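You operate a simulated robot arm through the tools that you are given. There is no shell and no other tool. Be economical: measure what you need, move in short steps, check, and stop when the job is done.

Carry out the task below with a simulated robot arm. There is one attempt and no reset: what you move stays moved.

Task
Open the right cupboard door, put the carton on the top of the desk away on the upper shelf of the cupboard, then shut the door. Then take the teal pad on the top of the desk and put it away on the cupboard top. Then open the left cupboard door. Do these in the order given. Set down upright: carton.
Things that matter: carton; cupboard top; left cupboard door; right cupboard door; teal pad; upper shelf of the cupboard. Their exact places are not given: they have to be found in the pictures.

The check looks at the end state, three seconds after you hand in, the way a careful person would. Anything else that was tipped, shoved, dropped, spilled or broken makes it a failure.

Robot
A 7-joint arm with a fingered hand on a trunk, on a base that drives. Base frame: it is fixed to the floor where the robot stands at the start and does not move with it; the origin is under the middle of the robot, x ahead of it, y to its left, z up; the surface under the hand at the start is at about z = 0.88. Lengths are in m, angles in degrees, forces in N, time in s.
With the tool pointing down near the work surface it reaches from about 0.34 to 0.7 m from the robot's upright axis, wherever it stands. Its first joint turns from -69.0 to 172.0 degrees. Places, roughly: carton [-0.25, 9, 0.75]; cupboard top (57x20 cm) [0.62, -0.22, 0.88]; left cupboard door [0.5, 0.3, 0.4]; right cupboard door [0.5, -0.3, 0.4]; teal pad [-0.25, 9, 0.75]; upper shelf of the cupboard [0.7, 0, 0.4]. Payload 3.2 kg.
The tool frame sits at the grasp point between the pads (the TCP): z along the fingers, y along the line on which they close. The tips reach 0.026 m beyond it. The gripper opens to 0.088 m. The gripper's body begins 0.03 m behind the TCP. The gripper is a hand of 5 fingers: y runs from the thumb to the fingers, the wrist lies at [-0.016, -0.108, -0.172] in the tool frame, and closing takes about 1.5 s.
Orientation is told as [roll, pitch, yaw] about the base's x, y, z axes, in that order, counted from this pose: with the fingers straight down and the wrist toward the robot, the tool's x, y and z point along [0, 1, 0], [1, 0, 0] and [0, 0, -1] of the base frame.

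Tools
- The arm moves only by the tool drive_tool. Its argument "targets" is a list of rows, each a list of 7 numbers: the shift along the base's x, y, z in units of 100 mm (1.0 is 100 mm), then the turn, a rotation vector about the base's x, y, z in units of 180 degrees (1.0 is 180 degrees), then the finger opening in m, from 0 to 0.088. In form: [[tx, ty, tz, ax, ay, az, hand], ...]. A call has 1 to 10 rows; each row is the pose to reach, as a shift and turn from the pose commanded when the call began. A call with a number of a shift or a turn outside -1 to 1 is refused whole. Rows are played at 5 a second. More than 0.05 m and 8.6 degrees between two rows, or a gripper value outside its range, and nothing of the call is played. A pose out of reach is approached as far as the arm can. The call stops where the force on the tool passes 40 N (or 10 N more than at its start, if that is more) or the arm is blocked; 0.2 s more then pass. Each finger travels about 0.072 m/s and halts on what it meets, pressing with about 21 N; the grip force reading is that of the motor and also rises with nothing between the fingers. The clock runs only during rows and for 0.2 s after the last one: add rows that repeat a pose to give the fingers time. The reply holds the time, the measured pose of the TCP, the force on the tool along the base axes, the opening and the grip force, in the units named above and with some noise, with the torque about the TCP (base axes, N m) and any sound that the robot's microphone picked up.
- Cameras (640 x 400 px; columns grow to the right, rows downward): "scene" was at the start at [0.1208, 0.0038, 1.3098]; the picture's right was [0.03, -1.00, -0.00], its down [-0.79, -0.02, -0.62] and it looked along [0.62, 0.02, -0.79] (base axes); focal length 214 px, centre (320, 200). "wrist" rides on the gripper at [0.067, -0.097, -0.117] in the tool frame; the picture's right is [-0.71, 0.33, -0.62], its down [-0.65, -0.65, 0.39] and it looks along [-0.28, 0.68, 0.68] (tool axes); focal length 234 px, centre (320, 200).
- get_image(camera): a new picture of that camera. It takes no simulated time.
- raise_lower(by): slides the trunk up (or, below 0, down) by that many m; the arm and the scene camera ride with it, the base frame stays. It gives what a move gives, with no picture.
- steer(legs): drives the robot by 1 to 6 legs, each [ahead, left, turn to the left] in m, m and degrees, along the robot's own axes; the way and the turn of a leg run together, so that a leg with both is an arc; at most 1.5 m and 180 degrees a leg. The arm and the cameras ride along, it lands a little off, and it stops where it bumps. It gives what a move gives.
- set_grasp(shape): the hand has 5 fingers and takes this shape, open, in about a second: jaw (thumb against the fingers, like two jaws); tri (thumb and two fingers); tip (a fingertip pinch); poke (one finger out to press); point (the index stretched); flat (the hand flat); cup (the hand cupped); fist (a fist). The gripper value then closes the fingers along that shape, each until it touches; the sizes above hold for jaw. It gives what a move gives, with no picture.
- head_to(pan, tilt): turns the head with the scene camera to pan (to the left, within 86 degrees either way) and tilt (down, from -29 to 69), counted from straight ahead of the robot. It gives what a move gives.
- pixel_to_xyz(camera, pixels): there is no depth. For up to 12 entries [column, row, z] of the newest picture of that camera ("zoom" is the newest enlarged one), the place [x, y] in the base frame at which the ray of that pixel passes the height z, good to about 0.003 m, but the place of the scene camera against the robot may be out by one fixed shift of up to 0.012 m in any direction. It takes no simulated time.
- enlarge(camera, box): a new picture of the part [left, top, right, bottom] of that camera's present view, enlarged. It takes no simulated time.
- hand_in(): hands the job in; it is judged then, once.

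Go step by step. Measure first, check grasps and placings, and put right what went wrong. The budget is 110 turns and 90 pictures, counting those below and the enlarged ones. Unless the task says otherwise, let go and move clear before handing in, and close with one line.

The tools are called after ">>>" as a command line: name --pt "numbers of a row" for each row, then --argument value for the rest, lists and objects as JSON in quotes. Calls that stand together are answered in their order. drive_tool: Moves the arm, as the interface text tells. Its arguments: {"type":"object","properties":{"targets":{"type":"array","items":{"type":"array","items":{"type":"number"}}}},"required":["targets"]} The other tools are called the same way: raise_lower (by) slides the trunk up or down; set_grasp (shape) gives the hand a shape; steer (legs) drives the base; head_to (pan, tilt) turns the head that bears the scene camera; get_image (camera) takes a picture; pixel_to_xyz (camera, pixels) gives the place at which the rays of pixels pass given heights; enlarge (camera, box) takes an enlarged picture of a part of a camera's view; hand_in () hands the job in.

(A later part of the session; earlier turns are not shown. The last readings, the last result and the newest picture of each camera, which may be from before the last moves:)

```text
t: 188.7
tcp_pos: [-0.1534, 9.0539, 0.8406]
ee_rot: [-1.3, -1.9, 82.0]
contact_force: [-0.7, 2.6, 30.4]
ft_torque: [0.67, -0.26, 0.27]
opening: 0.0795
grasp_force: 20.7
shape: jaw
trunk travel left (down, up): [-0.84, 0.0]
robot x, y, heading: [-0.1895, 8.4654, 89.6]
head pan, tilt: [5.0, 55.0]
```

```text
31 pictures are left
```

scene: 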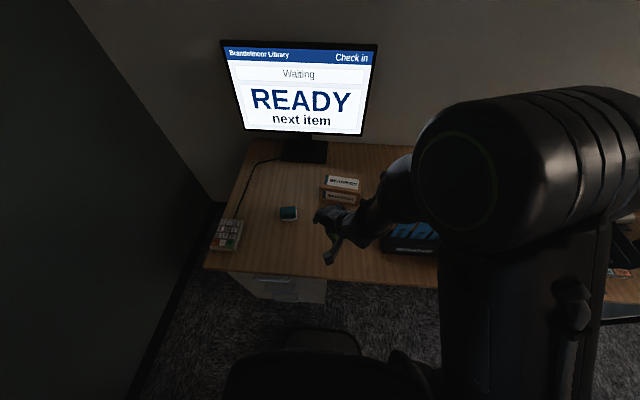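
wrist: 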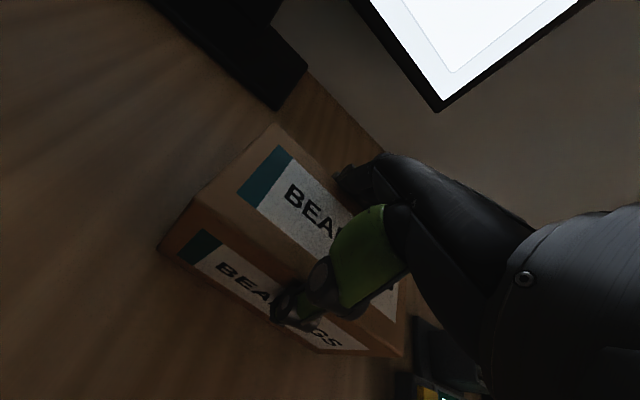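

The hand gripped at 0.0795 m with 20.7 N. I lift 8 cm and check.

>>> drive_tool --pt "0 0 0.1 0 0 0 0.04" --pt "0 0 0.2 0 0 0 0.04" --pt "0 0 0.35 0 0 0 0.04" --pt "0 0 0.5 0 0 0 0.04" --pt "0 0 0.7 0 0 0 0.04" --pt "0 0 0.9 0 0 0 0.04" --pt "0 0 0.9 0 0 0 0.04"

>>> get_image --camera "scene"

>>> get_image --camera "wrist"

```text
t: 190.3
tcp_pos: [-0.1552, 9.0545, 0.9237]
ee_rot: [-1.3, -1.1, 82.2]
contact_force: [-0.5, -0.4, -3.8]
ft_torque: [0.02, 0.02, 0.02]
opening: 0.0796
grasp_force: 21.2
shape: jaw
trunk travel left (down, up): [-0.84, 0.0]
robot x, y, heading: [-0.1939, 8.4657, 89.3]
head pan, tilt: [5.0, 55.0]
```

```text
30 pictures are left
```

scene: 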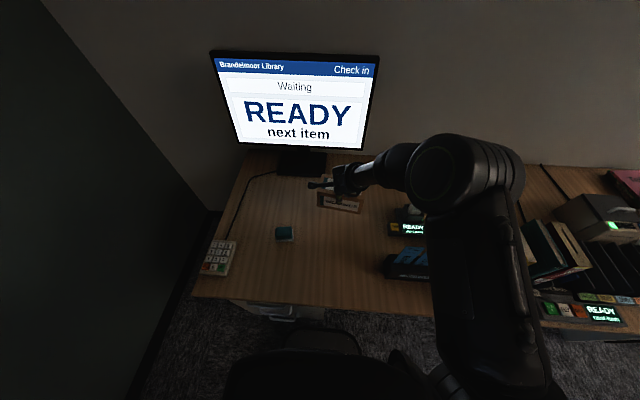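

```text
29 pictures are left
```

wrist: 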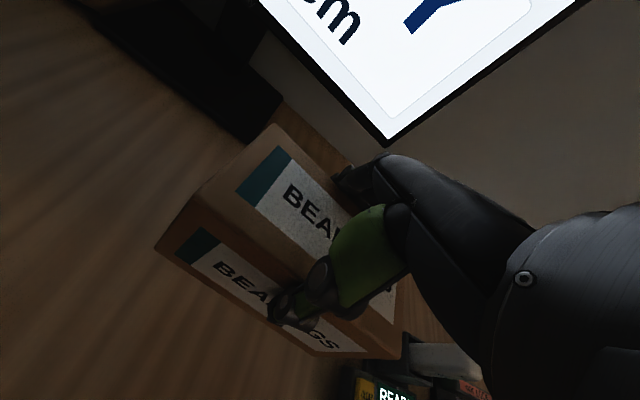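

The carton is held firmly (weight about 3.5 N, bottom about 9 cm below the TCP). I back off, draw the arm in and return along the known route.

>>> steer --legs '[[-0.5, 0, 0]]'

>>> drive_tool --pt "0 -0.3 0 0 0 0 0.04" --pt "0 -0.6 0 0 0 0 0.04" --pt "0 -0.9 0 0 0 0 0.04" --pt "0 -0.9 0 0 0 0 0.04"

>>> steer --legs '[[0, 0, -89.5], [1.4, 0, 0], [1.4, 0, 0], [0.6, 0, 0]]'

```text
t: 193.2
tcp_pos: [-0.1596, 8.5509, 0.9247]
ee_rot: [-1.3, -1.1, 82.1]
contact_force: [0.4, 0.5, -4.8]
ft_torque: [0.0, 0.02, -0.02]
opening: 0.0797
grasp_force: 20.9
shape: jaw
trunk travel left (down, up): [-0.84, 0.0]
robot x, y, heading: [-0.1945, 7.9643, 89.3]
head pan, tilt: [5.0, 55.0]
```

```text
t: 194.2
tcp_pos: [-0.1585, 8.4612, 0.9238]
ee_rot: [-1.3, -1.2, 82.2]
contact_force: [-0.3, -0.9, -4.7]
ft_torque: [0.05, -0.03, -0.03]
opening: 0.0794
grasp_force: 21.7
shape: jaw
trunk travel left (down, up): [-0.84, 0.0]
robot x, y, heading: [-0.1943, 7.9653, 89.4]
head pan, tilt: [5.0, 55.0]
```

```text
t: 214.5
tcp_pos: [3.6934, 8.0945, 0.925]
ee_rot: [-1.3, -1.2, -4.6]
contact_force: [0.4, 0.3, -4.4]
ft_torque: [0.0, -0.05, -0.01]
opening: 0.0795
grasp_force: 21.0
shape: jaw
trunk travel left (down, up): [-0.84, 0.0]
robot x, y, heading: [3.1913, 8.1036, 2.7]
head pan, tilt: [5.0, 55.0]
```

I'm at (3.19, 8.10). I sidestep right, then go diagonally past the post and trolley and down beside the shelves.

>>> steer --legs '[[-0.05, -0.3, 0], [0, 0, -52.5], [1.4, 0, 0], [0.4, 0, 0], [0, 0, -40]]'

```text
t: 229.5
tcp_pos: [4.3183, 5.9327, 0.9248]
ee_rot: [-1.3, -1.1, -96.3]
contact_force: [0.1, -0.2, -3.8]
ft_torque: [0.02, 0.04, 0.0]
opening: 0.0791
grasp_force: 21.1
shape: jaw
trunk travel left (down, up): [-0.84, 0.0]
robot x, y, heading: [4.3411, 6.4349, -89.2]
head pan, tilt: [5.0, 55.0]
```

>>> steer --legs '[[1.3, 0, 0], [1.2, 0, 0], [0, 0, -90.5], [0, 0.45, 0]]'

```text
t: 248.1
tcp_pos: [3.9168, 3.4768, 0.9244]
ee_rot: [-1.3, -1.1, 173.6]
contact_force: [-0.6, 0.1, -3.5]
ft_torque: [-0.01, 0.03, 0.0]
opening: 0.0793
grasp_force: 21.0
shape: jaw
trunk travel left (down, up): [-0.84, 0.0]
robot x, y, heading: [4.4155, 3.4513, -179.3]
head pan, tilt: [5.0, 55.0]
```

>>> steer --legs '[[1.45, 0, 0], [1.45, 0, 0], [1.35, 0, 0], [0, 0, 89.3]]'

```text
t: 272.4
tcp_pos: [0.0983, 2.9546, 0.924]
ee_rot: [-1.3, -1.0, -98.7]
contact_force: [0.0, 0.2, -3.2]
ft_torque: [-0.02, -0.04, -0.01]
opening: 0.0793
grasp_force: 20.1
shape: jaw
trunk travel left (down, up): [-0.84, 0.0]
robot x, y, heading: [0.1404, 3.4495, -91.3]
head pan, tilt: [5.0, 55.0]
```

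>>> drive_tool --pt "0 0.2 0.2 0 0 0 0.04" --pt "0 0.4 0.4 0 0 0 0.04" --pt "0 0.7 0.7 0 0 0 0.04" --pt "0 0.7 0.7 0 0 0 0.04"

>>> steer --legs '[[1.4, -0.1, 0], [1.4, -0.05, 0], [0.4, 0, 0]]'

```text
t: 273.4
tcp_pos: [0.0971, 3.0252, 0.9953]
ee_rot: [-1.2, -1.0, -98.7]
contact_force: [0.2, 0.1, -4.2]
ft_torque: [-0.03, -0.01, 0.01]
opening: 0.0793
grasp_force: 20.8
shape: jaw
trunk travel left (down, up): [-0.84, 0.0]
robot x, y, heading: [0.1434, 3.4504, -91.5]
head pan, tilt: [5.0, 55.0]
```

```text
t: 289.3
tcp_pos: [-0.1303, -0.2294, 0.9965]
ee_rot: [-1.3, -1.1, -99.0]
contact_force: [0.6, 0.3, -3.6]
ft_torque: [0.0, 0.01, -0.01]
opening: 0.0795
grasp_force: 20.9
shape: jaw
trunk travel left (down, up): [-0.84, 0.0]
robot x, y, heading: [-0.0805, 0.1974, -91.9]
head pan, tilt: [5.0, 55.0]
```

I'm in front of the cupboard. I turn to face it and look at the shelf opening.

>>> steer --legs '[[0, 0, 91.9]]'

>>> head_to --pan -15 --tilt 50

>>> raise_lower --by -0.35

>>> get_image --camera "scene"

```text
t: 293.6
tcp_pos: [0.3446, 0.1625, 0.9961]
ee_rot: [-1.3, -1.2, -7.0]
contact_force: [-0.1, 1.0, -4.2]
ft_torque: [0.02, -0.04, 0.0]
opening: 0.0791
grasp_force: 21.2
shape: jaw
trunk travel left (down, up): [-0.84, 0.0]
robot x, y, heading: [-0.0819, 0.1973, 0.5]
head pan, tilt: [5.0, 55.0]
```

```text
t: 294.4
tcp_pos: [0.3458, 0.1618, 0.9956]
ee_rot: [-1.3, -1.1, -7.1]
contact_force: [-0.4, -0.4, -4.8]
ft_torque: [-0.02, -0.02, 0.0]
opening: 0.0793
grasp_force: 20.2
shape: jaw
trunk travel left (down, up): [-0.84, 0.0]
robot x, y, heading: [-0.0838, 0.192, 0.2]
head pan, tilt: [-15.0, 50.0]
```

```text
t: 297.8
tcp_pos: [0.3454, 0.1623, 0.6455]
ee_rot: [-1.4, -1.0, -7.1]
contact_force: [0.7, 0.4, -4.8]
ft_torque: [0.02, -0.02, -0.03]
opening: 0.0792
grasp_force: 21.2
shape: jaw
trunk travel left (down, up): [-0.49, 0.35]
robot x, y, heading: [-0.0825, 0.2002, 0.3]
head pan, tilt: [-15.0, 50.0]
```

```text
28 pictures are left
```

scene: 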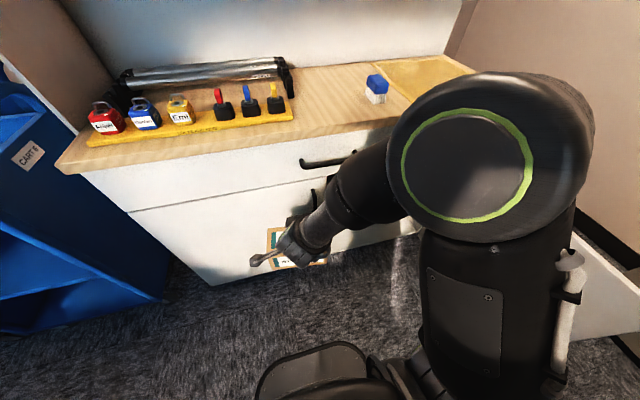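

The elbow is high and tucked. I slide right to line up with the opening and lower the trunk while raising the hand, so that the forearm stays under the overhang.

>>> steer --legs '[[-0.08, -0.2, 0]]'

>>> drive_tool --pt "0 0 0.3 0 0 0 0.04" --pt "0 0 0.6 0 0 0 0.04" --pt "0 0 0.95 0 0 0 0.04" --pt "0 0 0.95 0 0 0 0.04"

>>> raise_lower --by -0.2

>>> get_image --camera "scene"

```text
t: 299.5
tcp_pos: [0.2671, -0.0379, 0.6463]
ee_rot: [-1.4, -1.1, -6.9]
contact_force: [-0.6, -1.0, -4.0]
ft_torque: [0.0, -0.03, 0.02]
opening: 0.0792
grasp_force: 20.9
shape: jaw
trunk travel left (down, up): [-0.49, 0.35]
robot x, y, heading: [-0.1575, -0.007, 0.2]
head pan, tilt: [-15.0, 50.0]
```

```text
t: 300.5
tcp_pos: [0.2662, -0.0369, 0.7403]
ee_rot: [-1.4, -1.1, -6.9]
contact_force: [0.4, 0.8, -4.6]
ft_torque: [0.03, -0.03, 0.04]
opening: 0.079
grasp_force: 21.1
shape: jaw
trunk travel left (down, up): [-0.49, 0.35]
robot x, y, heading: [-0.1561, -0.0079, 0.5]
head pan, tilt: [-15.0, 50.0]
```

```text
t: 302.7
tcp_pos: [0.2671, -0.0375, 0.539]
ee_rot: [-1.4, -1.0, -6.9]
contact_force: [0.3, 0.6, -4.0]
ft_torque: [0.02, -0.01, 0.0]
opening: 0.079
grasp_force: 21.0
shape: jaw
trunk travel left (down, up): [-0.29, 0.55]
robot x, y, heading: [-0.1603, -0.0068, 0.4]
head pan, tilt: [-15.0, 50.0]
```

```text
27 pictures are left
```

scene: 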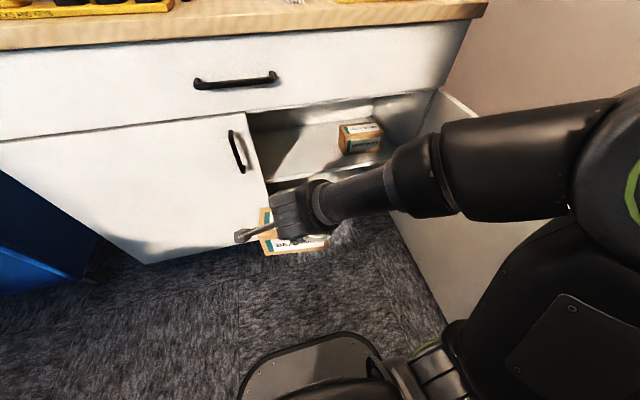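

The opening and shelf are visible. I enlarge to measure the shelf edge, the existing box and the opening.

>>> enlarge --camera "scene" --box '[220, 80, 460, 230]'

```text
2.67 times, centred on (340, 155) of scene
```

zoom: 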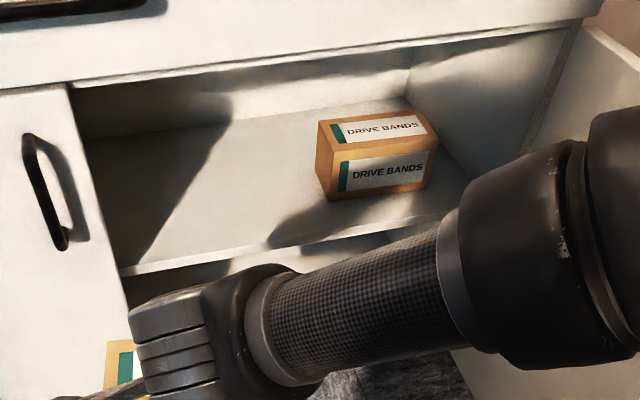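

>>> pixel_to_xyz --camera "zoom" --pixels '[[120, 268, 0.4], [120, 268, 0.42], [440, 215, 0.4], [440, 215, 0.42], [325, 200, 0.4], [425, 187, 0.4], [316, 130, 0.49], [316, 147, 0.49], [85, 140, 0.4], [405, 97, 0.4], [68, 87, 0.685], [575, 28, 0.685]]'

```text
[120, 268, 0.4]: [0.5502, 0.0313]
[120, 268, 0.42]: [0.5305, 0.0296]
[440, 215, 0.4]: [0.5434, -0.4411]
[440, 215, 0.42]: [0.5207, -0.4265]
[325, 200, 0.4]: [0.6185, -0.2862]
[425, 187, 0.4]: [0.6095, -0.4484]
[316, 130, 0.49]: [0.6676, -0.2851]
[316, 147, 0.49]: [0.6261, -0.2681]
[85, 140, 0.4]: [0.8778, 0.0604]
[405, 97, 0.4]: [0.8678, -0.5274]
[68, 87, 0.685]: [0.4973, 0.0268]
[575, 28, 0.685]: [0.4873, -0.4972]
```

The shelf is at z≈0.405 with its front edge at x≈0.545, and the existing box spans y -0.285…-0.45. I'll set the carton at about y=-0.14, starting near the front because of wrist clearance.

>>> steer --legs '[[0.1, 0, 0]]'

>>> drive_tool --pt "0 -0.3 0 0.003 0.003 0.015 0.04" --pt "0 -0.6 0 0.006 0.005 0.03 0.04" --pt "0 -0.98 0 0.008 0.006 0.038 0.04" --pt "0.3 -0.98 0 0.008 0.006 0.038 0.04" --pt "0.6 -0.98 0 0.008 0.006 0.038 0.04" --pt "0.9 -0.98 0 0.008 0.006 0.038 0.04" --pt "0.9 -0.98 0 0.008 0.006 0.038 0.04"

>>> get_image --camera "scene"

>>> get_image --camera "wrist"

```text
t: 303.8
tcp_pos: [0.3673, -0.0359, 0.5394]
ee_rot: [-1.3, -1.1, -6.8]
contact_force: [-0.3, 0.1, -4.0]
ft_torque: [-0.03, -0.04, 0.01]
opening: 0.0791
grasp_force: 20.8
shape: jaw
trunk travel left (down, up): [-0.29, 0.55]
robot x, y, heading: [-0.0584, -0.0043, 0.2]
head pan, tilt: [-15.0, 50.0]
```

```text
t: 305.4
tcp_pos: [0.4563, -0.1346, 0.5391]
ee_rot: [0.1, 0.0, 0.0]
contact_force: [0.4, -0.9, -3.4]
ft_torque: [-0.01, -0.04, -0.02]
opening: 0.0793
grasp_force: 20.8
shape: jaw
trunk travel left (down, up): [-0.29, 0.55]
robot x, y, heading: [-0.0613, -0.0088, 0.4]
head pan, tilt: [-15.0, 50.0]
```

```text
25 pictures are left
```

scene: 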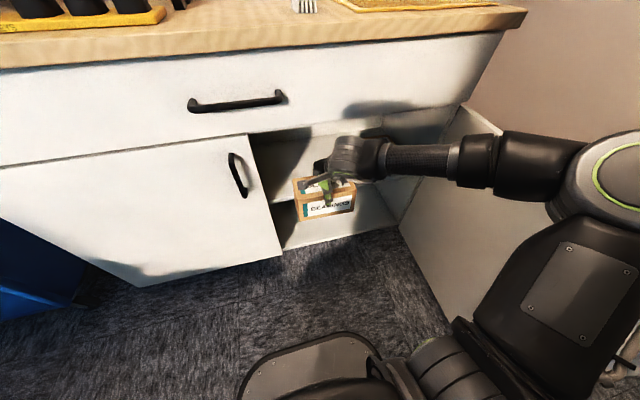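

```text
24 pictures are left
```

wrist: 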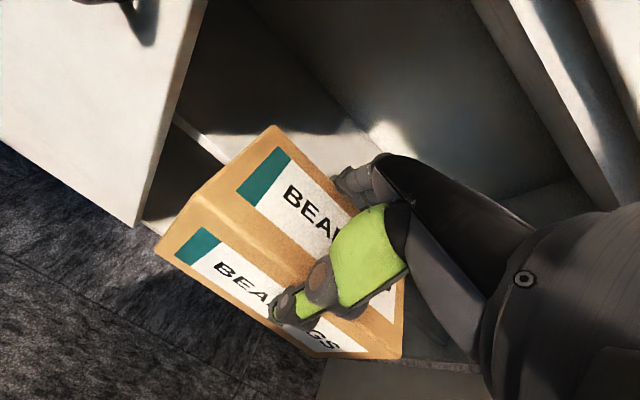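

The carton is lined up with the opening. I lower slightly and move it in over the shelf, watching the force.

>>> drive_tool --pt "0.1 -0.05 -0.2 0 0 0 0.04" --pt "0.3 -0.05 -0.24 0 0 0 0.04" --pt "0.5 -0.05 -0.24 0 0 0 0.04" --pt "0.7 -0.05 -0.24 0 0 0 0.04" --pt "0.9 -0.05 -0.24 0 0 0 0.04" --pt "1.0 -0.05 -0.24 0 0 0 0.04"

>>> drive_tool --pt "0.1 0 0 0 0 0 0.04" --pt "0.2 0 0 0 0 0 0.04" --pt "0.3 0 0 0 0 0 0.04" --pt "0.4 0 0 0 0 0 0.04" --pt "0.4 0 0 0 0 0 0.04"

```text
t: 306.8
tcp_pos: [0.5561, -0.1393, 0.5165]
ee_rot: [0.0, 0.2, -0.1]
contact_force: [0.7, 0.1, -4.3]
ft_torque: [-0.02, 0.02, -0.02]
opening: 0.0793
grasp_force: 20.7
shape: jaw
trunk travel left (down, up): [-0.29, 0.55]
robot x, y, heading: [-0.0579, -0.0044, 0.3]
head pan, tilt: [-15.0, 50.0]
```

```text
t: 308.0
tcp_pos: [0.5813, -0.1357, 0.5151]
ee_rot: [-0.1, 0.5, 0.8]
contact_force: [0.4, -0.5, -3.9]
ft_torque: [-0.01, 0.02, 0.01]
opening: 0.0791
grasp_force: 20.8
shape: jaw
trunk travel left (down, up): [-0.29, 0.55]
robot x, y, heading: [-0.0636, -0.0043, 0.3]
head pan, tilt: [-15.0, 50.0]
```

The hand stopped about 1.5 cm short, so the wrist is likely at the drawer front. I ease back slightly and lower onto the shelf.

>>> drive_tool --pt "-0.1 0 0 0 0 0 0.04" --pt "-0.18 0 0 0 0 0 0.04" --pt "-0.18 0 -0.05 0 0 0 0.04" --pt "-0.18 0 -0.1 0 0 0 0.04" --pt "-0.18 0 -0.15 0 0 0 0.04" --pt "-0.18 0 -0.18 0 0 0 0.04"

```text
t: 309.4
tcp_pos: [0.5787, -0.1389, 0.4973]
ee_rot: [0.2, 0.1, 0.0]
contact_force: [-0.5, -0.5, -4.2]
ft_torque: [0.01, -0.03, -0.03]
opening: 0.0795
grasp_force: 21.2
shape: jaw
trunk travel left (down, up): [-0.29, 0.55]
robot x, y, heading: [-0.0584, -0.005, 0.3]
head pan, tilt: [-15.0, 50.0]
```

No contact yet; I continue lowering in small steps.

>>> drive_tool --pt "0 0 -0.03 0 0 0 0.04" --pt "0 0 -0.06 0 0 0 0.04" --pt "0 0 -0.09 0 0 0 0.04"

>>> get_image --camera "wrist"

```text
t: 310.2
tcp_pos: [0.5782, -0.1382, 0.4927]
ee_rot: [0.2, -0.4, 0.1]
contact_force: [-3.6, 0.8, 9.9]
ft_torque: [-0.24, -0.17, -0.06]
opening: 0.079
grasp_force: 21.5
shape: jaw
trunk travel left (down, up): [-0.29, 0.55]
robot x, y, heading: [-0.0595, -0.0074, 0.3]
head pan, tilt: [-15.0, 50.0]
```

```text
23 pictures are left
```

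wrist: 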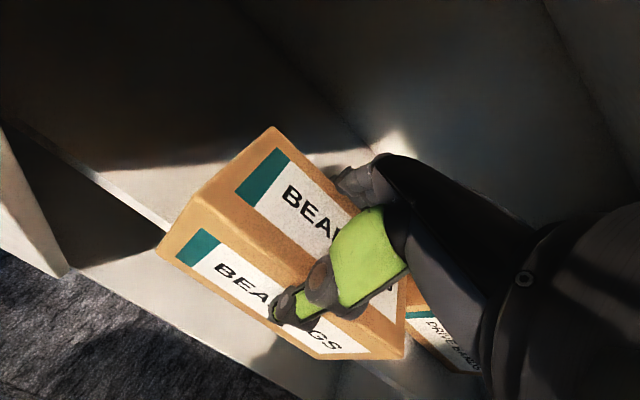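

The carton rests on the shelf (10 N). I open, lift straight up, and back away.

>>> drive_tool --pt "0 0 0.0 0 0 0 0.088" --pt "0 0 0.0 0 0 0 0.088" --pt "0 0 0.0 0 0 0 0.088" --pt "0 0 0.1 0 0 0 0.088" --pt "0 0 0.2 0 0 0 0.088" --pt "0 0 0.3 0 0 0 0.088" --pt "0 0 0.42 0 0 0 0.088" --pt "0 0 0.5 0 0 0 0.088"

>>> get_image --camera "wrist"

```text
t: 312.0
tcp_pos: [0.5718, -0.1392, 0.5172]
ee_rot: [-0.4, 2.2, 0.4]
contact_force: [1.3, 0.2, 1.2]
ft_torque: [-0.01, -0.12, -0.02]
opening: 0.0881
grasp_force: 0.0
shape: jaw
trunk travel left (down, up): [-0.29, 0.55]
robot x, y, heading: [-0.0571, -0.0007, 0.7]
head pan, tilt: [-15.0, 50.0]
```

```text
22 pictures are left
```

wrist: 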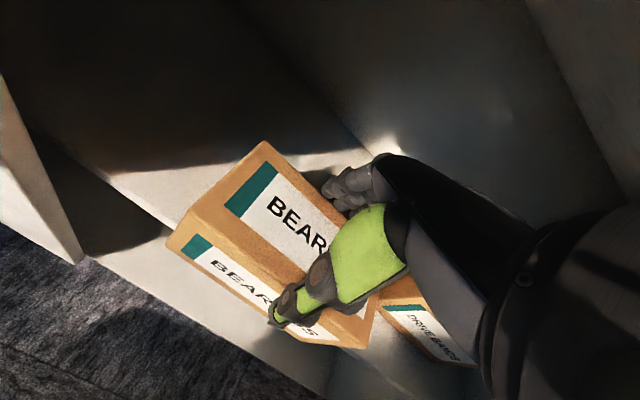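

The wrist met the drawer's underside and the fingertips are only level with the carton's top. I pitch the hand forward by about 30°, which raises the far fingers and drops the wrist clear.

>>> drive_tool --pt "0 0 -0.2 0 -0.035 0 0.088" --pt "0 0 -0.2 0 -0.07 0 0.088" --pt "0 0 -0.15 0 -0.105 0 0.088" --pt "0 0 -0.15 0 -0.14 0 0.088" --pt "0 0 -0.15 0 -0.17 0 0.088" --pt "0 0 -0.1 0 -0.2 0 0.088" --pt "0 0 -0.1 0 -0.2 0 0.088"

>>> get_image --camera "wrist"

```text
t: 313.0
tcp_pos: [0.5798, -0.1349, 0.5405]
ee_rot: [0.4, -23.8, 0.1]
contact_force: [-6.5, -0.1, 27.9]
ft_torque: [-0.06, 1.55, -0.03]
opening: 0.0879
grasp_force: 0.1
shape: jaw
trunk travel left (down, up): [-0.29, 0.55]
robot x, y, heading: [-0.0592, -0.005, 0.5]
head pan, tilt: [-15.0, 50.0]
stopped in row 4: the force on the tool passed its limit at 44 N (the readings are from after the stop); the commanded pose is now the measured one
```

```text
21 pictures are left
```

wrist: 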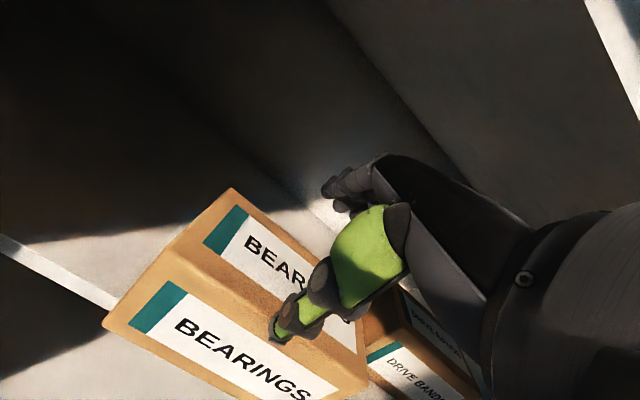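

The far fingers are clear above the carton and the thumb rests on its top edge. I lift 1 cm and withdraw.

>>> drive_tool --pt "0 0 0.1 0 0 0 0.088" --pt "-0.1 0 0.13 0 0 0 0.088" --pt "-0.3 0 0.13 0 0 0 0.088" --pt "-0.6 0 0.13 0 0 0 0.088" --pt "-0.95 0 0.13 0 0 0 0.088"

>>> get_image --camera "wrist"

```text
t: 314.2
tcp_pos: [0.4836, -0.1378, 0.543]
ee_rot: [0.4, -23.0, 0.0]
contact_force: [0.4, -0.3, 0.8]
ft_torque: [0.02, 0.02, -0.04]
opening: 0.0879
grasp_force: 0.1
shape: jaw
trunk travel left (down, up): [-0.29, 0.55]
robot x, y, heading: [-0.0575, -0.0097, 0.6]
head pan, tilt: [-15.0, 50.0]
```

```text
20 pictures are left
```

wrist: 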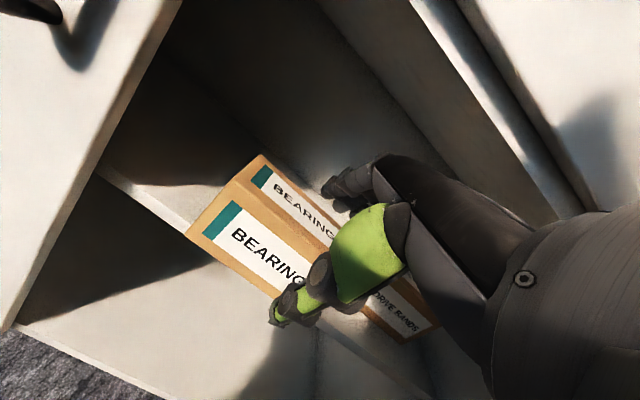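

The carton stands upright, flush with the shelf front. I close the hand, lower it and nudge the carton about 4 cm inward so the door can shut.

>>> drive_tool --pt "-0.3 0 0 0 0 0 0.05" --pt "-0.3 0 0 0 0 0 0.02" --pt "-0.3 0 -0.2 0 0 0 0" --pt "-0.3 0 -0.5 0 0 0 0" --pt "-0.3 0 -0.8 0 0 0 0" --pt "-0.3 0 -0.8 0 0 0 0"

>>> drive_tool --pt "0.2 0 0 0 0 0 0" --pt "0.4 0 0 0 0 0 0" --pt "0.55 0 0 0 0 0 0" --pt "0.65 0 0 0 0 0 0" --pt "0.75 0 0 0 0 0 0" --pt "0.85 0 0 0 0 0 0" --pt "0.95 0 0 0 0 0 0"

>>> get_image --camera "wrist"

```text
t: 315.6
tcp_pos: [0.4558, -0.138, 0.4631]
ee_rot: [0.3, -23.0, 0.1]
contact_force: [0.2, 0.1, 0.5]
ft_torque: [-0.01, 0.01, -0.02]
opening: 0.0001
grasp_force: 20.7
shape: jaw
trunk travel left (down, up): [-0.29, 0.55]
robot x, y, heading: [-0.0614, -0.0085, 0.4]
head pan, tilt: [-15.0, 50.0]
```

```text
t: 317.2
tcp_pos: [0.5507, -0.1354, 0.4635]
ee_rot: [0.2, -23.0, 0.0]
contact_force: [-1.1, -0.1, 0.4]
ft_torque: [0.01, -0.01, -0.02]
opening: 0.0001
grasp_force: 20.8
shape: jaw
trunk travel left (down, up): [-0.29, 0.55]
robot x, y, heading: [-0.0612, -0.0021, 0.3]
head pan, tilt: [-15.0, 50.0]
```

```text
19 pictures are left
```

wrist: 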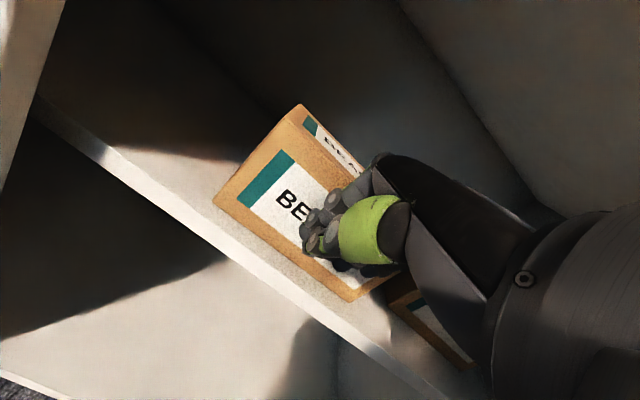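

The carton is now a few centimetres behind the shelf edge and upright. I withdraw the hand, raise the trunk and level the hand for the door.

>>> drive_tool --pt "0.1 0 0 0 0 0 0" --pt "-0.2 0 0 0 0 0 0" --pt "-0.6 0 0 0 0 0 0" --pt "-1.0 0 0 0 0 0 0"

>>> drive_tool --pt "-0.3 0 0 0 0 0 0.01" --pt "-0.7 0 0 0 0.04 0 0.01" --pt "-0.9 0 0 0 0.08 0 0.01" --pt "-0.9 0 0 0 0.128 0 0.01"

>>> raise_lower --by 0.36

>>> steer --legs '[[-0.18, 0, 0], [0, 0, -35]]'

>>> head_to --pan -5 --tilt 50

>>> get_image --camera "scene"

```text
t: 318.2
tcp_pos: [0.4514, -0.1365, 0.4634]
ee_rot: [0.2, -23.0, 0.0]
contact_force: [0.6, 0.3, -0.3]
ft_torque: [0.01, -0.03, 0.02]
opening: 0.0
grasp_force: 21.2
shape: jaw
trunk travel left (down, up): [-0.29, 0.55]
robot x, y, heading: [-0.0597, -0.0072, 0.3]
head pan, tilt: [-15.0, 50.0]
```

```text
t: 319.2
tcp_pos: [0.3608, -0.1366, 0.4636]
ee_rot: [0.4, 0.1, 0.0]
contact_force: [0.6, 0.9, -0.3]
ft_torque: [-0.03, 0.02, -0.01]
opening: 0.0097
grasp_force: 0.1
shape: jaw
out of reach, approached as far as the arm can: row 3
trunk travel left (down, up): [-0.29, 0.55]
robot x, y, heading: [-0.056, -0.0051, 0.3]
head pan, tilt: [-15.0, 50.0]
```

```text
t: 322.7
tcp_pos: [0.3609, -0.136, 0.8239]
ee_rot: [0.3, 0.1, 0.2]
contact_force: [0.3, -0.2, -0.2]
ft_torque: [-0.02, 0.01, 0.0]
opening: 0.0099
grasp_force: 0.0
shape: jaw
trunk travel left (down, up): [-0.65, 0.19]
robot x, y, heading: [-0.0582, -0.0047, 0.4]
head pan, tilt: [-15.0, 50.0]
```

```text
t: 325.9
tcp_pos: [0.0288, -0.3566, 0.8234]
ee_rot: [0.4, 0.0, -35.1]
contact_force: [-0.5, -0.3, 0.4]
ft_torque: [0.01, -0.01, 0.0]
opening: 0.0096
grasp_force: 0.0
shape: jaw
trunk travel left (down, up): [-0.65, 0.19]
robot x, y, heading: [-0.2397, -0.0103, -34.9]
head pan, tilt: [-15.0, 50.0]
```

```text
t: 326.6
tcp_pos: [0.0285, -0.355, 0.8229]
ee_rot: [0.4, 0.2, -35.1]
contact_force: [-0.2, 0.1, 0.1]
ft_torque: [-0.01, 0.03, 0.04]
opening: 0.01
grasp_force: 0.0
shape: jaw
trunk travel left (down, up): [-0.65, 0.19]
robot x, y, heading: [-0.2391, -0.0042, -34.6]
head pan, tilt: [-5.0, 50.0]
```

```text
18 pictures are left
```

scene: 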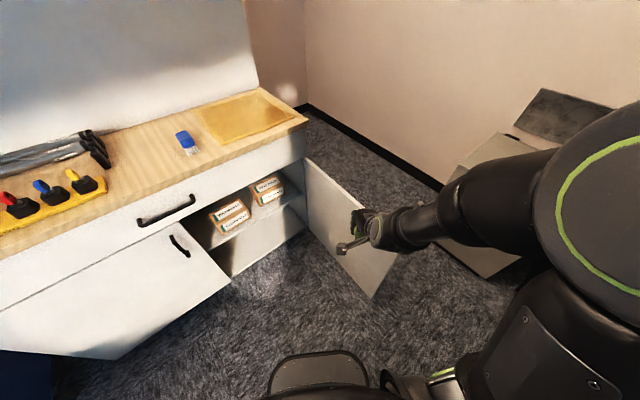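

Both boxes stand neatly on the upper shelf. I measure the door's free edge, (399,252) top and (372,297) bottom.

>>> pixel_to_xyz --camera "scene" --pixels '[[399, 252, 0.685], [372, 297, 0.1], [305, 158, 0.685], [380, 235, 0.685]]'

```text
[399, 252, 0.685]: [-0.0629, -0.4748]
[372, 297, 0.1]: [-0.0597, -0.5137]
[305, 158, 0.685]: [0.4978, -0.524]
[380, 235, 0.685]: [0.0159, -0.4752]
```

The door's edge is at about (-0.06, -0.50). I carry the hand over the door top to its outer side and lower it there.

>>> drive_tool --pt "0.1 -0.45 0 0 0 0 0.01" --pt "0.2 -0.95 0 0 0 0 0.01"

>>> drive_tool --pt "0.1 -0.45 0 0 0 0 0.01" --pt "0.1 -0.95 0 0 0 0 0.01"

>>> drive_tool --pt "0 -0.4 0 0 0 0 0.01" --pt "0 -0.8 0 0 0 0 0.01" --pt "0 -0.8 -0.4 0 0 0 0.01" --pt "0 -0.8 -0.8 0 0 0 0.01" --pt "0 -0.8 -0.9 0 0 0 0.01"

>>> drive_tool --pt "0 0 -0.4 0 0 0 0.01" --pt "0 0 -0.8 0 0 0 0.01" --pt "0 0 -0.8 0 0 0 0.01"

>>> get_image --camera "scene"

```text
refused: row 2 steps farther than a row can; nothing moved
```

```text
t: 327.2
tcp_pos: [0.0396, -0.4499, 0.8225]
ee_rot: [0.4, 0.2, -34.9]
contact_force: [0.2, -0.8, 0.4]
ft_torque: [0.01, 0.02, -0.03]
opening: 0.0099
grasp_force: 0.1
shape: jaw
trunk travel left (down, up): [-0.65, 0.19]
robot x, y, heading: [-0.2405, -0.0061, -34.6]
head pan, tilt: [-5.0, 50.0]
```

```text
t: 328.4
tcp_pos: [0.0411, -0.5319, 0.7342]
ee_rot: [0.3, 0.0, -34.9]
contact_force: [0.0, 0.0, 0.0]
ft_torque: [-0.03, -0.01, -0.02]
opening: 0.01
grasp_force: 0.0
shape: jaw
trunk travel left (down, up): [-0.65, 0.19]
robot x, y, heading: [-0.2385, -0.0046, -34.6]
head pan, tilt: [-5.0, 50.0]
```

```text
t: 328.8
tcp_pos: [0.0485, -0.5363, 0.712]
ee_rot: [0.1, -1.8, -35.0]
contact_force: [-3.6, 0.2, 12.3]
ft_torque: [0.06, 0.29, 0.03]
opening: 0.01
grasp_force: 0.0
shape: jaw
trunk travel left (down, up): [-0.65, 0.19]
robot x, y, heading: [-0.2378, -0.0108, -34.6]
head pan, tilt: [-5.0, 50.0]
stopped in row 2: the force on the tool passed its limit at 57 N (the readings are from after the stop); the commanded pose is now the measured one
```

```text
17 pictures are left
```

scene: 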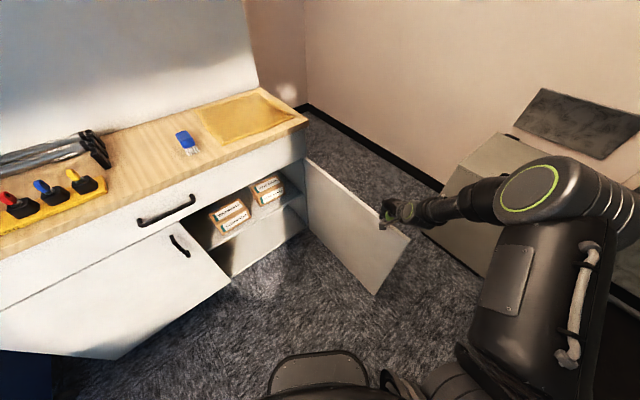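

The first call was refused, so the hand came down on the door's top edge. I lift, shift 10 cm further right and lower again.

>>> drive_tool --pt "0 0 0.3 0 0 0 0.01" --pt "0 -0.4 0.3 0 0 0 0.01" --pt "0 -0.8 0.3 0 0 0 0.01" --pt "0 -1.0 0.3 0 0 0 0.01" --pt "0 -1.0 -0.1 0 0 0 0.01" --pt "0 -1.0 -0.5 0 0 0 0.01" --pt "0 -1.0 -0.65 0 0 0 0.01" --pt "0 -1.0 -0.65 0 0 0 0.01"

```text
t: 330.6
tcp_pos: [0.0472, -0.6351, 0.6442]
ee_rot: [0.3, -1.4, -35.2]
contact_force: [-0.5, 0.4, 0.3]
ft_torque: [0.03, 0.01, 0.0]
opening: 0.01
grasp_force: 0.0
shape: jaw
trunk travel left (down, up): [-0.65, 0.19]
robot x, y, heading: [-0.2399, -0.0102, -34.6]
head pan, tilt: [-5.0, 50.0]
```

The hand is at the door's outer side. I sweep along the closing arc.

>>> drive_tool --pt "0.06 0.25 0 0 0 0 0.01" --pt "0.12 0.5 0 0 0 0 0.01" --pt "0.2 0.75 0 0 0 0 0.01" --pt "0.26 1.0 0 0 0 0 0.01"

>>> drive_tool --pt "0.06 0.25 0 0 0 0 0.01" --pt "0.12 0.5 0 0 0 0 0.01" --pt "0.2 0.75 0 0 0 0 0.01" --pt "0.3 1.0 0 0 0 0 0.01"

>>> drive_tool --pt "0.1 0.25 0 0 0 0 0.01" --pt "0.25 0.5 0 0 0 0 0.01" --pt "0.4 0.75 0 0 0 0 0.01" --pt "0.55 1.0 0 0 0 0 0.01"

>>> drive_tool --pt "0.2 0.25 0 0 0 0 0.01" --pt "0.4 0.5 0 0 0 0 0.01" --pt "0.6 0.7 0 0 0 0 0.01" --pt "0.8 0.85 0 0 0 0 0.01"

>>> get_image --camera "scene"

```text
t: 331.6
tcp_pos: [0.0728, -0.5327, 0.6458]
ee_rot: [0.3, -1.4, -35.1]
contact_force: [-0.6, 0.7, 0.0]
ft_torque: [-0.02, 0.03, 0.03]
opening: 0.0101
grasp_force: 0.1
shape: jaw
trunk travel left (down, up): [-0.65, 0.19]
robot x, y, heading: [-0.2381, -0.0046, -34.8]
head pan, tilt: [-5.0, 50.0]
```

```text
t: 332.6
tcp_pos: [0.1048, -0.4324, 0.6458]
ee_rot: [0.2, -1.5, -35.0]
contact_force: [0.2, 0.5, -0.4]
ft_torque: [0.02, -0.03, 0.0]
opening: 0.0103
grasp_force: 0.2
shape: jaw
trunk travel left (down, up): [-0.65, 0.19]
robot x, y, heading: [-0.237, -0.008, -34.6]
head pan, tilt: [-5.0, 50.0]
```

```text
t: 333.6
tcp_pos: [0.1587, -0.3349, 0.6472]
ee_rot: [0.2, -1.5, -35.0]
contact_force: [0.1, 0.9, -0.7]
ft_torque: [-0.01, 0.01, -0.02]
opening: 0.0103
grasp_force: 0.1
shape: jaw
trunk travel left (down, up): [-0.65, 0.19]
robot x, y, heading: [-0.2407, -0.0073, -34.5]
head pan, tilt: [-5.0, 50.0]
```

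```text
t: 334.6
tcp_pos: [0.2396, -0.2505, 0.6443]
ee_rot: [0.3, -1.3, -35.0]
contact_force: [-0.1, 0.6, 0.4]
ft_torque: [-0.03, 0.02, 0.0]
opening: 0.0098
grasp_force: 0.1
shape: jaw
trunk travel left (down, up): [-0.65, 0.19]
robot x, y, heading: [-0.2383, -0.0092, -34.6]
head pan, tilt: [-5.0, 50.0]
```

```text
16 pictures are left
```

scene: 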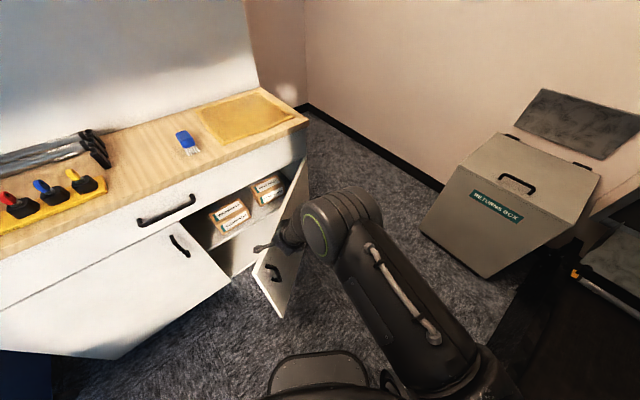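

The door closes smoothly (about 40° left). I continue pushing.

>>> drive_tool --pt "0.25 0.15 0 0 0 0 0.01" --pt "0.5 0.3 0 0 0 0 0.01" --pt "0.75 0.43 0 0 0 0 0.01" --pt "1.0 0.55 0 0 0 0 0.01"

>>> drive_tool --pt "0.2 0.05 0 0 0 0 0.01" --pt "0.4 0.1 0 0 0 0 0.01" --pt "0.6 0.12 0 0 0 0 0.01" --pt "0.8 0.12 0 0 0 0 0.01" --pt "1.0 0.12 0 0 0 0 0.01"

>>> drive_tool --pt "0.15 0 0 0 0 0 0.01" --pt "0.3 0 0 0 0 0 0.01" --pt "0.45 0 0 0 0 0 0.01" --pt "0.6 0 0 0 0 0 0.01"

>>> get_image --camera "scene"

```text
t: 335.6
tcp_pos: [0.3398, -0.1947, 0.6441]
ee_rot: [-0.1, -1.5, -34.9]
contact_force: [0.2, -0.3, 0.4]
ft_torque: [0.03, 0.03, -0.02]
opening: 0.0101
grasp_force: 0.0
shape: jaw
trunk travel left (down, up): [-0.65, 0.19]
robot x, y, heading: [-0.2401, -0.0049, -34.5]
head pan, tilt: [-5.0, 50.0]
```

```text
t: 336.8
tcp_pos: [0.3404, -0.1894, 0.6496]
ee_rot: [0.4, -1.4, -35.0]
contact_force: [0.4, 1.0, -0.6]
ft_torque: [-0.01, 0.0, 0.02]
opening: 0.01
grasp_force: 0.1
shape: jaw
out of reach, approached as far as the arm can: row 1, 2, 3, 4, 5
trunk travel left (down, up): [-0.65, 0.19]
robot x, y, heading: [-0.238, -0.0046, -34.4]
head pan, tilt: [-5.0, 50.0]
```

```text
t: 337.8
tcp_pos: [0.3428, -0.1955, 0.6508]
ee_rot: [0.4, -1.5, -35.3]
contact_force: [-1.1, -0.2, 0.9]
ft_torque: [0.0, -0.01, 0.03]
opening: 0.0102
grasp_force: 0.0
shape: jaw
out of reach, approached as far as the arm can: row 1, 2, 3, 4
trunk travel left (down, up): [-0.65, 0.19]
robot x, y, heading: [-0.2425, -0.0117, -34.7]
head pan, tilt: [-5.0, 50.0]
```

```text
15 pictures are left
```

scene: 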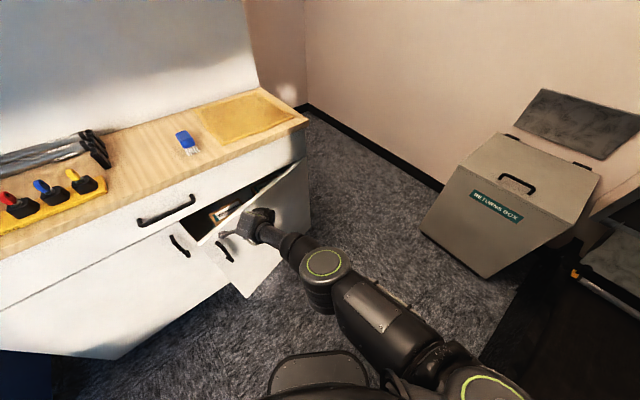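

The door is about 20° from shut and the arm is at its reach. I push on with the base along +x.

>>> steer --legs '[[0.115, 0.08, 0]]'

>>> get_image --camera "scene"

```text
t: 339.2
tcp_pos: [0.4766, -0.1977, 0.649]
ee_rot: [0.0, -1.1, -35.8]
contact_force: [1.0, -0.1, -0.3]
ft_torque: [0.02, 0.02, 0.02]
opening: 0.01
grasp_force: 0.1
shape: jaw
trunk travel left (down, up): [-0.65, 0.19]
robot x, y, heading: [-0.1032, -0.0111, -34.6]
head pan, tilt: [-5.0, 50.0]
stopped in leg 1: the force on the tool passed its limit at 67 N (the readings are from after the stop); the commanded pose is now the measured one
```

```text
14 pictures are left
```

scene: 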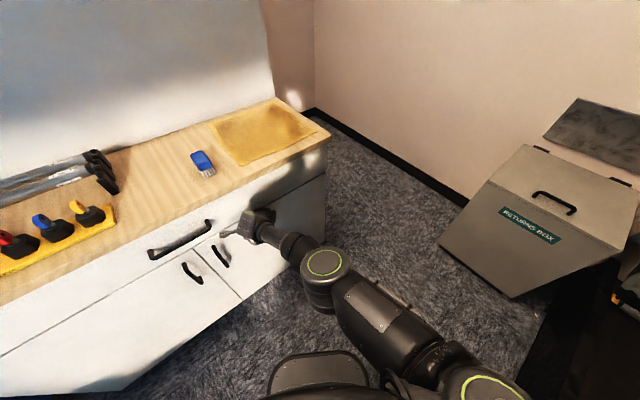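

The right door looks shut flush. I back away, retract, raise the trunk and return to the desk for the teal pad.

>>> steer --legs '[[-0.13, 0.0, 0]]'

>>> raise_lower --by 0.19

>>> drive_tool --pt "-0.35 0.2 0.2 0 0 0 0.04" --pt "-0.7 0.4 0.5 0 0 0 0.06" --pt "-1.0 0.6 0.8 0 0 0 0.088" --pt "-1.0 0.6 1.0 0 0 0 0.088"

>>> head_to --pan 29 --tilt 50

>>> get_image --camera "scene"

```text
t: 340.5
tcp_pos: [0.3689, -0.1231, 0.6491]
ee_rot: [0.0, -1.2, -35.9]
contact_force: [0.3, -0.4, -0.6]
ft_torque: [-0.03, 0.04, 0.01]
opening: 0.0101
grasp_force: 0.1
shape: jaw
trunk travel left (down, up): [-0.65, 0.19]
robot x, y, heading: [-0.2109, 0.0709, -34.3]
head pan, tilt: [-5.0, 50.0]
```

```text
t: 342.6
tcp_pos: [0.3698, -0.1231, 0.8377]
ee_rot: [-0.1, -1.0, -35.8]
contact_force: [0.0, 0.1, 0.2]
ft_torque: [-0.01, 0.0, 0.01]
opening: 0.0103
grasp_force: 0.0
shape: jaw
trunk travel left (down, up): [-0.84, 0.0]
robot x, y, heading: [-0.2134, 0.0682, -34.4]
head pan, tilt: [-5.0, 50.0]
```

```text
refused: row 2 steps farther than a row can; nothing moved
```

```text
t: 343.6
tcp_pos: [0.3696, -0.1235, 0.838]
ee_rot: [0.0, -1.1, -35.8]
contact_force: [0.0, -0.7, 0.5]
ft_torque: [0.01, 0.01, -0.01]
opening: 0.01
grasp_force: 0.2
shape: jaw
trunk travel left (down, up): [-0.84, 0.0]
robot x, y, heading: [-0.2093, 0.0686, -34.4]
head pan, tilt: [29.0, 50.0]
```

```text
13 pictures are left
```

scene: 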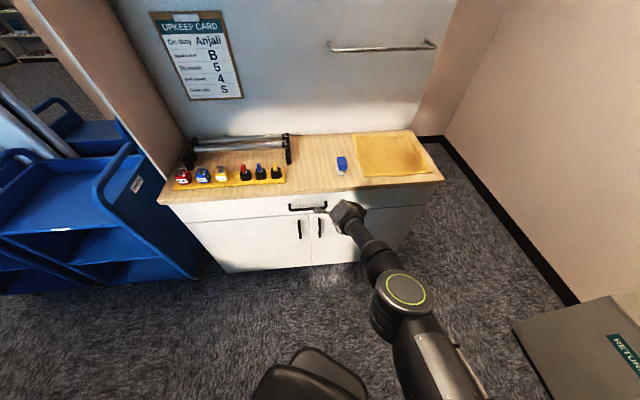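

The door is shut. I repeat the refused retract with smaller steps, then drive north.

>>> drive_tool --pt "-0.3 0.18 0.2 0 0 0 0.04" --pt "-0.6 0.36 0.4 0 0 0 0.06" --pt "-0.9 0.54 0.6 0 0 0 0.088" --pt "-0.9 0.54 0.95 0 0 0 0.088"

>>> steer --legs '[[0.08, 0.05, 0], [0, 0, 124.3], [1.45, 0, 0], [1.4, 0, 0]]'

```text
t: 344.6
tcp_pos: [0.2785, -0.0661, 0.9311]
ee_rot: [0.0, -1.2, -35.9]
contact_force: [-0.1, -0.1, 0.9]
ft_torque: [-0.01, -0.02, 0.02]
opening: 0.0878
grasp_force: 0.1
shape: jaw
trunk travel left (down, up): [-0.84, 0.0]
robot x, y, heading: [-0.2101, 0.0693, -34.7]
head pan, tilt: [29.0, 50.0]
```

```text
t: 364.4
tcp_pos: [-0.3256, 3.3995, 0.9324]
ee_rot: [0.0, -1.1, 89.8]
contact_force: [-0.1, 0.1, 0.4]
ft_torque: [0.02, 0.0, 0.02]
opening: 0.088
grasp_force: 0.0
shape: jaw
trunk travel left (down, up): [-0.84, 0.0]
robot x, y, heading: [-0.1482, 2.9228, 91.0]
head pan, tilt: [29.0, 50.0]
```

>>> steer --legs '[[0.5, -0.1, 0], [0, 0, -91], [1.45, 0, 0], [1.45, 0, 0], [1.45, 0, 0]]'

```text
t: 391.5
tcp_pos: [4.742, 3.6071, 0.9331]
ee_rot: [0.0, -1.1, -1.6]
contact_force: [0.9, 0.4, -0.5]
ft_torque: [0.01, -0.02, 0.02]
opening: 0.0879
grasp_force: 0.0
shape: jaw
trunk travel left (down, up): [-0.84, 0.0]
robot x, y, heading: [4.2599, 3.4454, -0.2]
head pan, tilt: [29.0, 50.0]
```

>>> steer --legs '[[0.12, 0.45, 0], [0, 0, 91], [1.3, 0, 0], [1.25, 0, 0]]'

```text
t: 410.1
tcp_pos: [4.1745, 6.9079, 0.9315]
ee_rot: [0.0, -1.1, 88.5]
contact_force: [0.3, -0.5, 0.5]
ft_torque: [-0.04, 0.03, 0.03]
opening: 0.0879
grasp_force: 0.0
shape: jaw
trunk travel left (down, up): [-0.84, 0.0]
robot x, y, heading: [4.3401, 6.4234, 89.7]
head pan, tilt: [29.0, 50.0]
```

>>> steer --legs '[[0, 0, 40.9], [1.5, 0, 0], [0.25, 0, 0], [0, 0, 49], [1.2, -0.25, 0], [1.3, 0, 0]]'

```text
t: 434.8
tcp_pos: [0.2659, 7.862, 0.9322]
ee_rot: [0.0, -1.1, 178.3]
contact_force: [0.1, 0.8, 0.0]
ft_torque: [-0.02, 0.02, -0.01]
opening: 0.0878
grasp_force: 0.1
shape: jaw
trunk travel left (down, up): [-0.84, 0.0]
robot x, y, heading: [0.7482, 8.0299, 179.6]
head pan, tilt: [29.0, 50.0]
```

>>> steer --legs '[[0, 0, -89.8], [0, 0.93, 0], [0.22, 0, 0]]'

>>> head_to --pan 12 --tilt 55

>>> enlarge --camera "scene" --box '[220, 130, 420, 255]'

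```text
t: 444.8
tcp_pos: [-0.3254, 8.7359, 0.9325]
ee_rot: [-0.1, -1.1, 87.4]
contact_force: [0.5, 0.7, 0.0]
ft_torque: [0.03, -0.01, 0.01]
opening: 0.0877
grasp_force: 0.1
shape: jaw
trunk travel left (down, up): [-0.84, 0.0]
robot x, y, heading: [-0.1696, 8.2531, 88.7]
head pan, tilt: [29.0, 50.0]
```

```text
t: 445.6
tcp_pos: [-0.3256, 8.7371, 0.9316]
ee_rot: [0.0, -1.1, 87.4]
contact_force: [-0.8, -0.5, -0.2]
ft_torque: [-0.01, 0.01, 0.02]
opening: 0.0877
grasp_force: 0.1
shape: jaw
trunk travel left (down, up): [-0.84, 0.0]
robot x, y, heading: [-0.167, 8.2513, 88.9]
head pan, tilt: [12.0, 55.0]
```

```text
3.20 times, centred on (320, 192) of scene
```

zoom: 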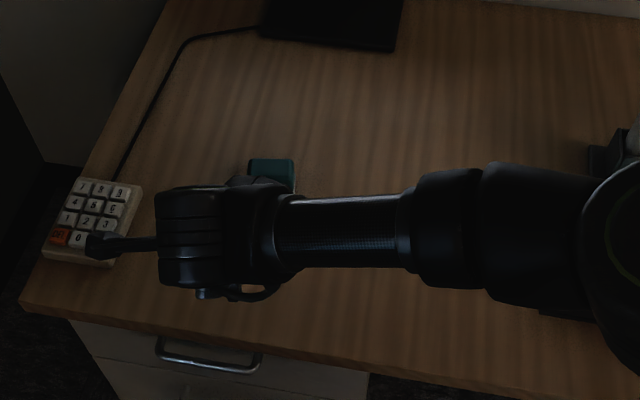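

The pad peeks out behind the hand at (270,175) in the zoom. I measure it with the wrist camera.

>>> get_image --camera "wrist"

```text
11 pictures are left
```

wrist: 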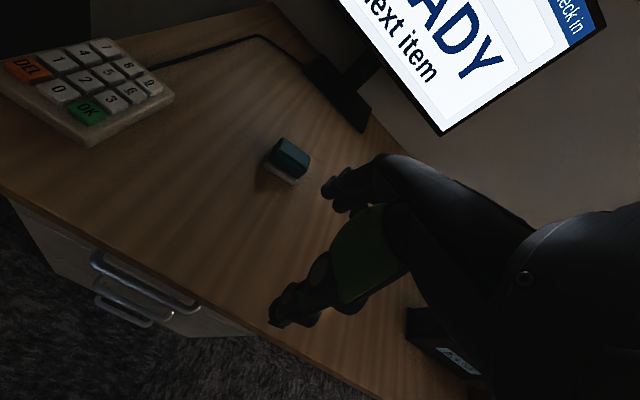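

>>> pixel_to_xyz --camera "wrist" --pixels '[[265, 171, 0.75], [293, 185, 0.75], [281, 138, 0.79], [310, 157, 0.79], [299, 179, 0.79], [271, 161, 0.79], [281, 138, 0.78], [299, 179, 0.78]]'

```text
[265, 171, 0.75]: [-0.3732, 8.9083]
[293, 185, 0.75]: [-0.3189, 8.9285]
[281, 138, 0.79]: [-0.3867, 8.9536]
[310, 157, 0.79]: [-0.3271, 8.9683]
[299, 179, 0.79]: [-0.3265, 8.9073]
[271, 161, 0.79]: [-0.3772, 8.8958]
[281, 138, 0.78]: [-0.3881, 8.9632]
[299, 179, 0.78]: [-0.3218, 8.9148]
```

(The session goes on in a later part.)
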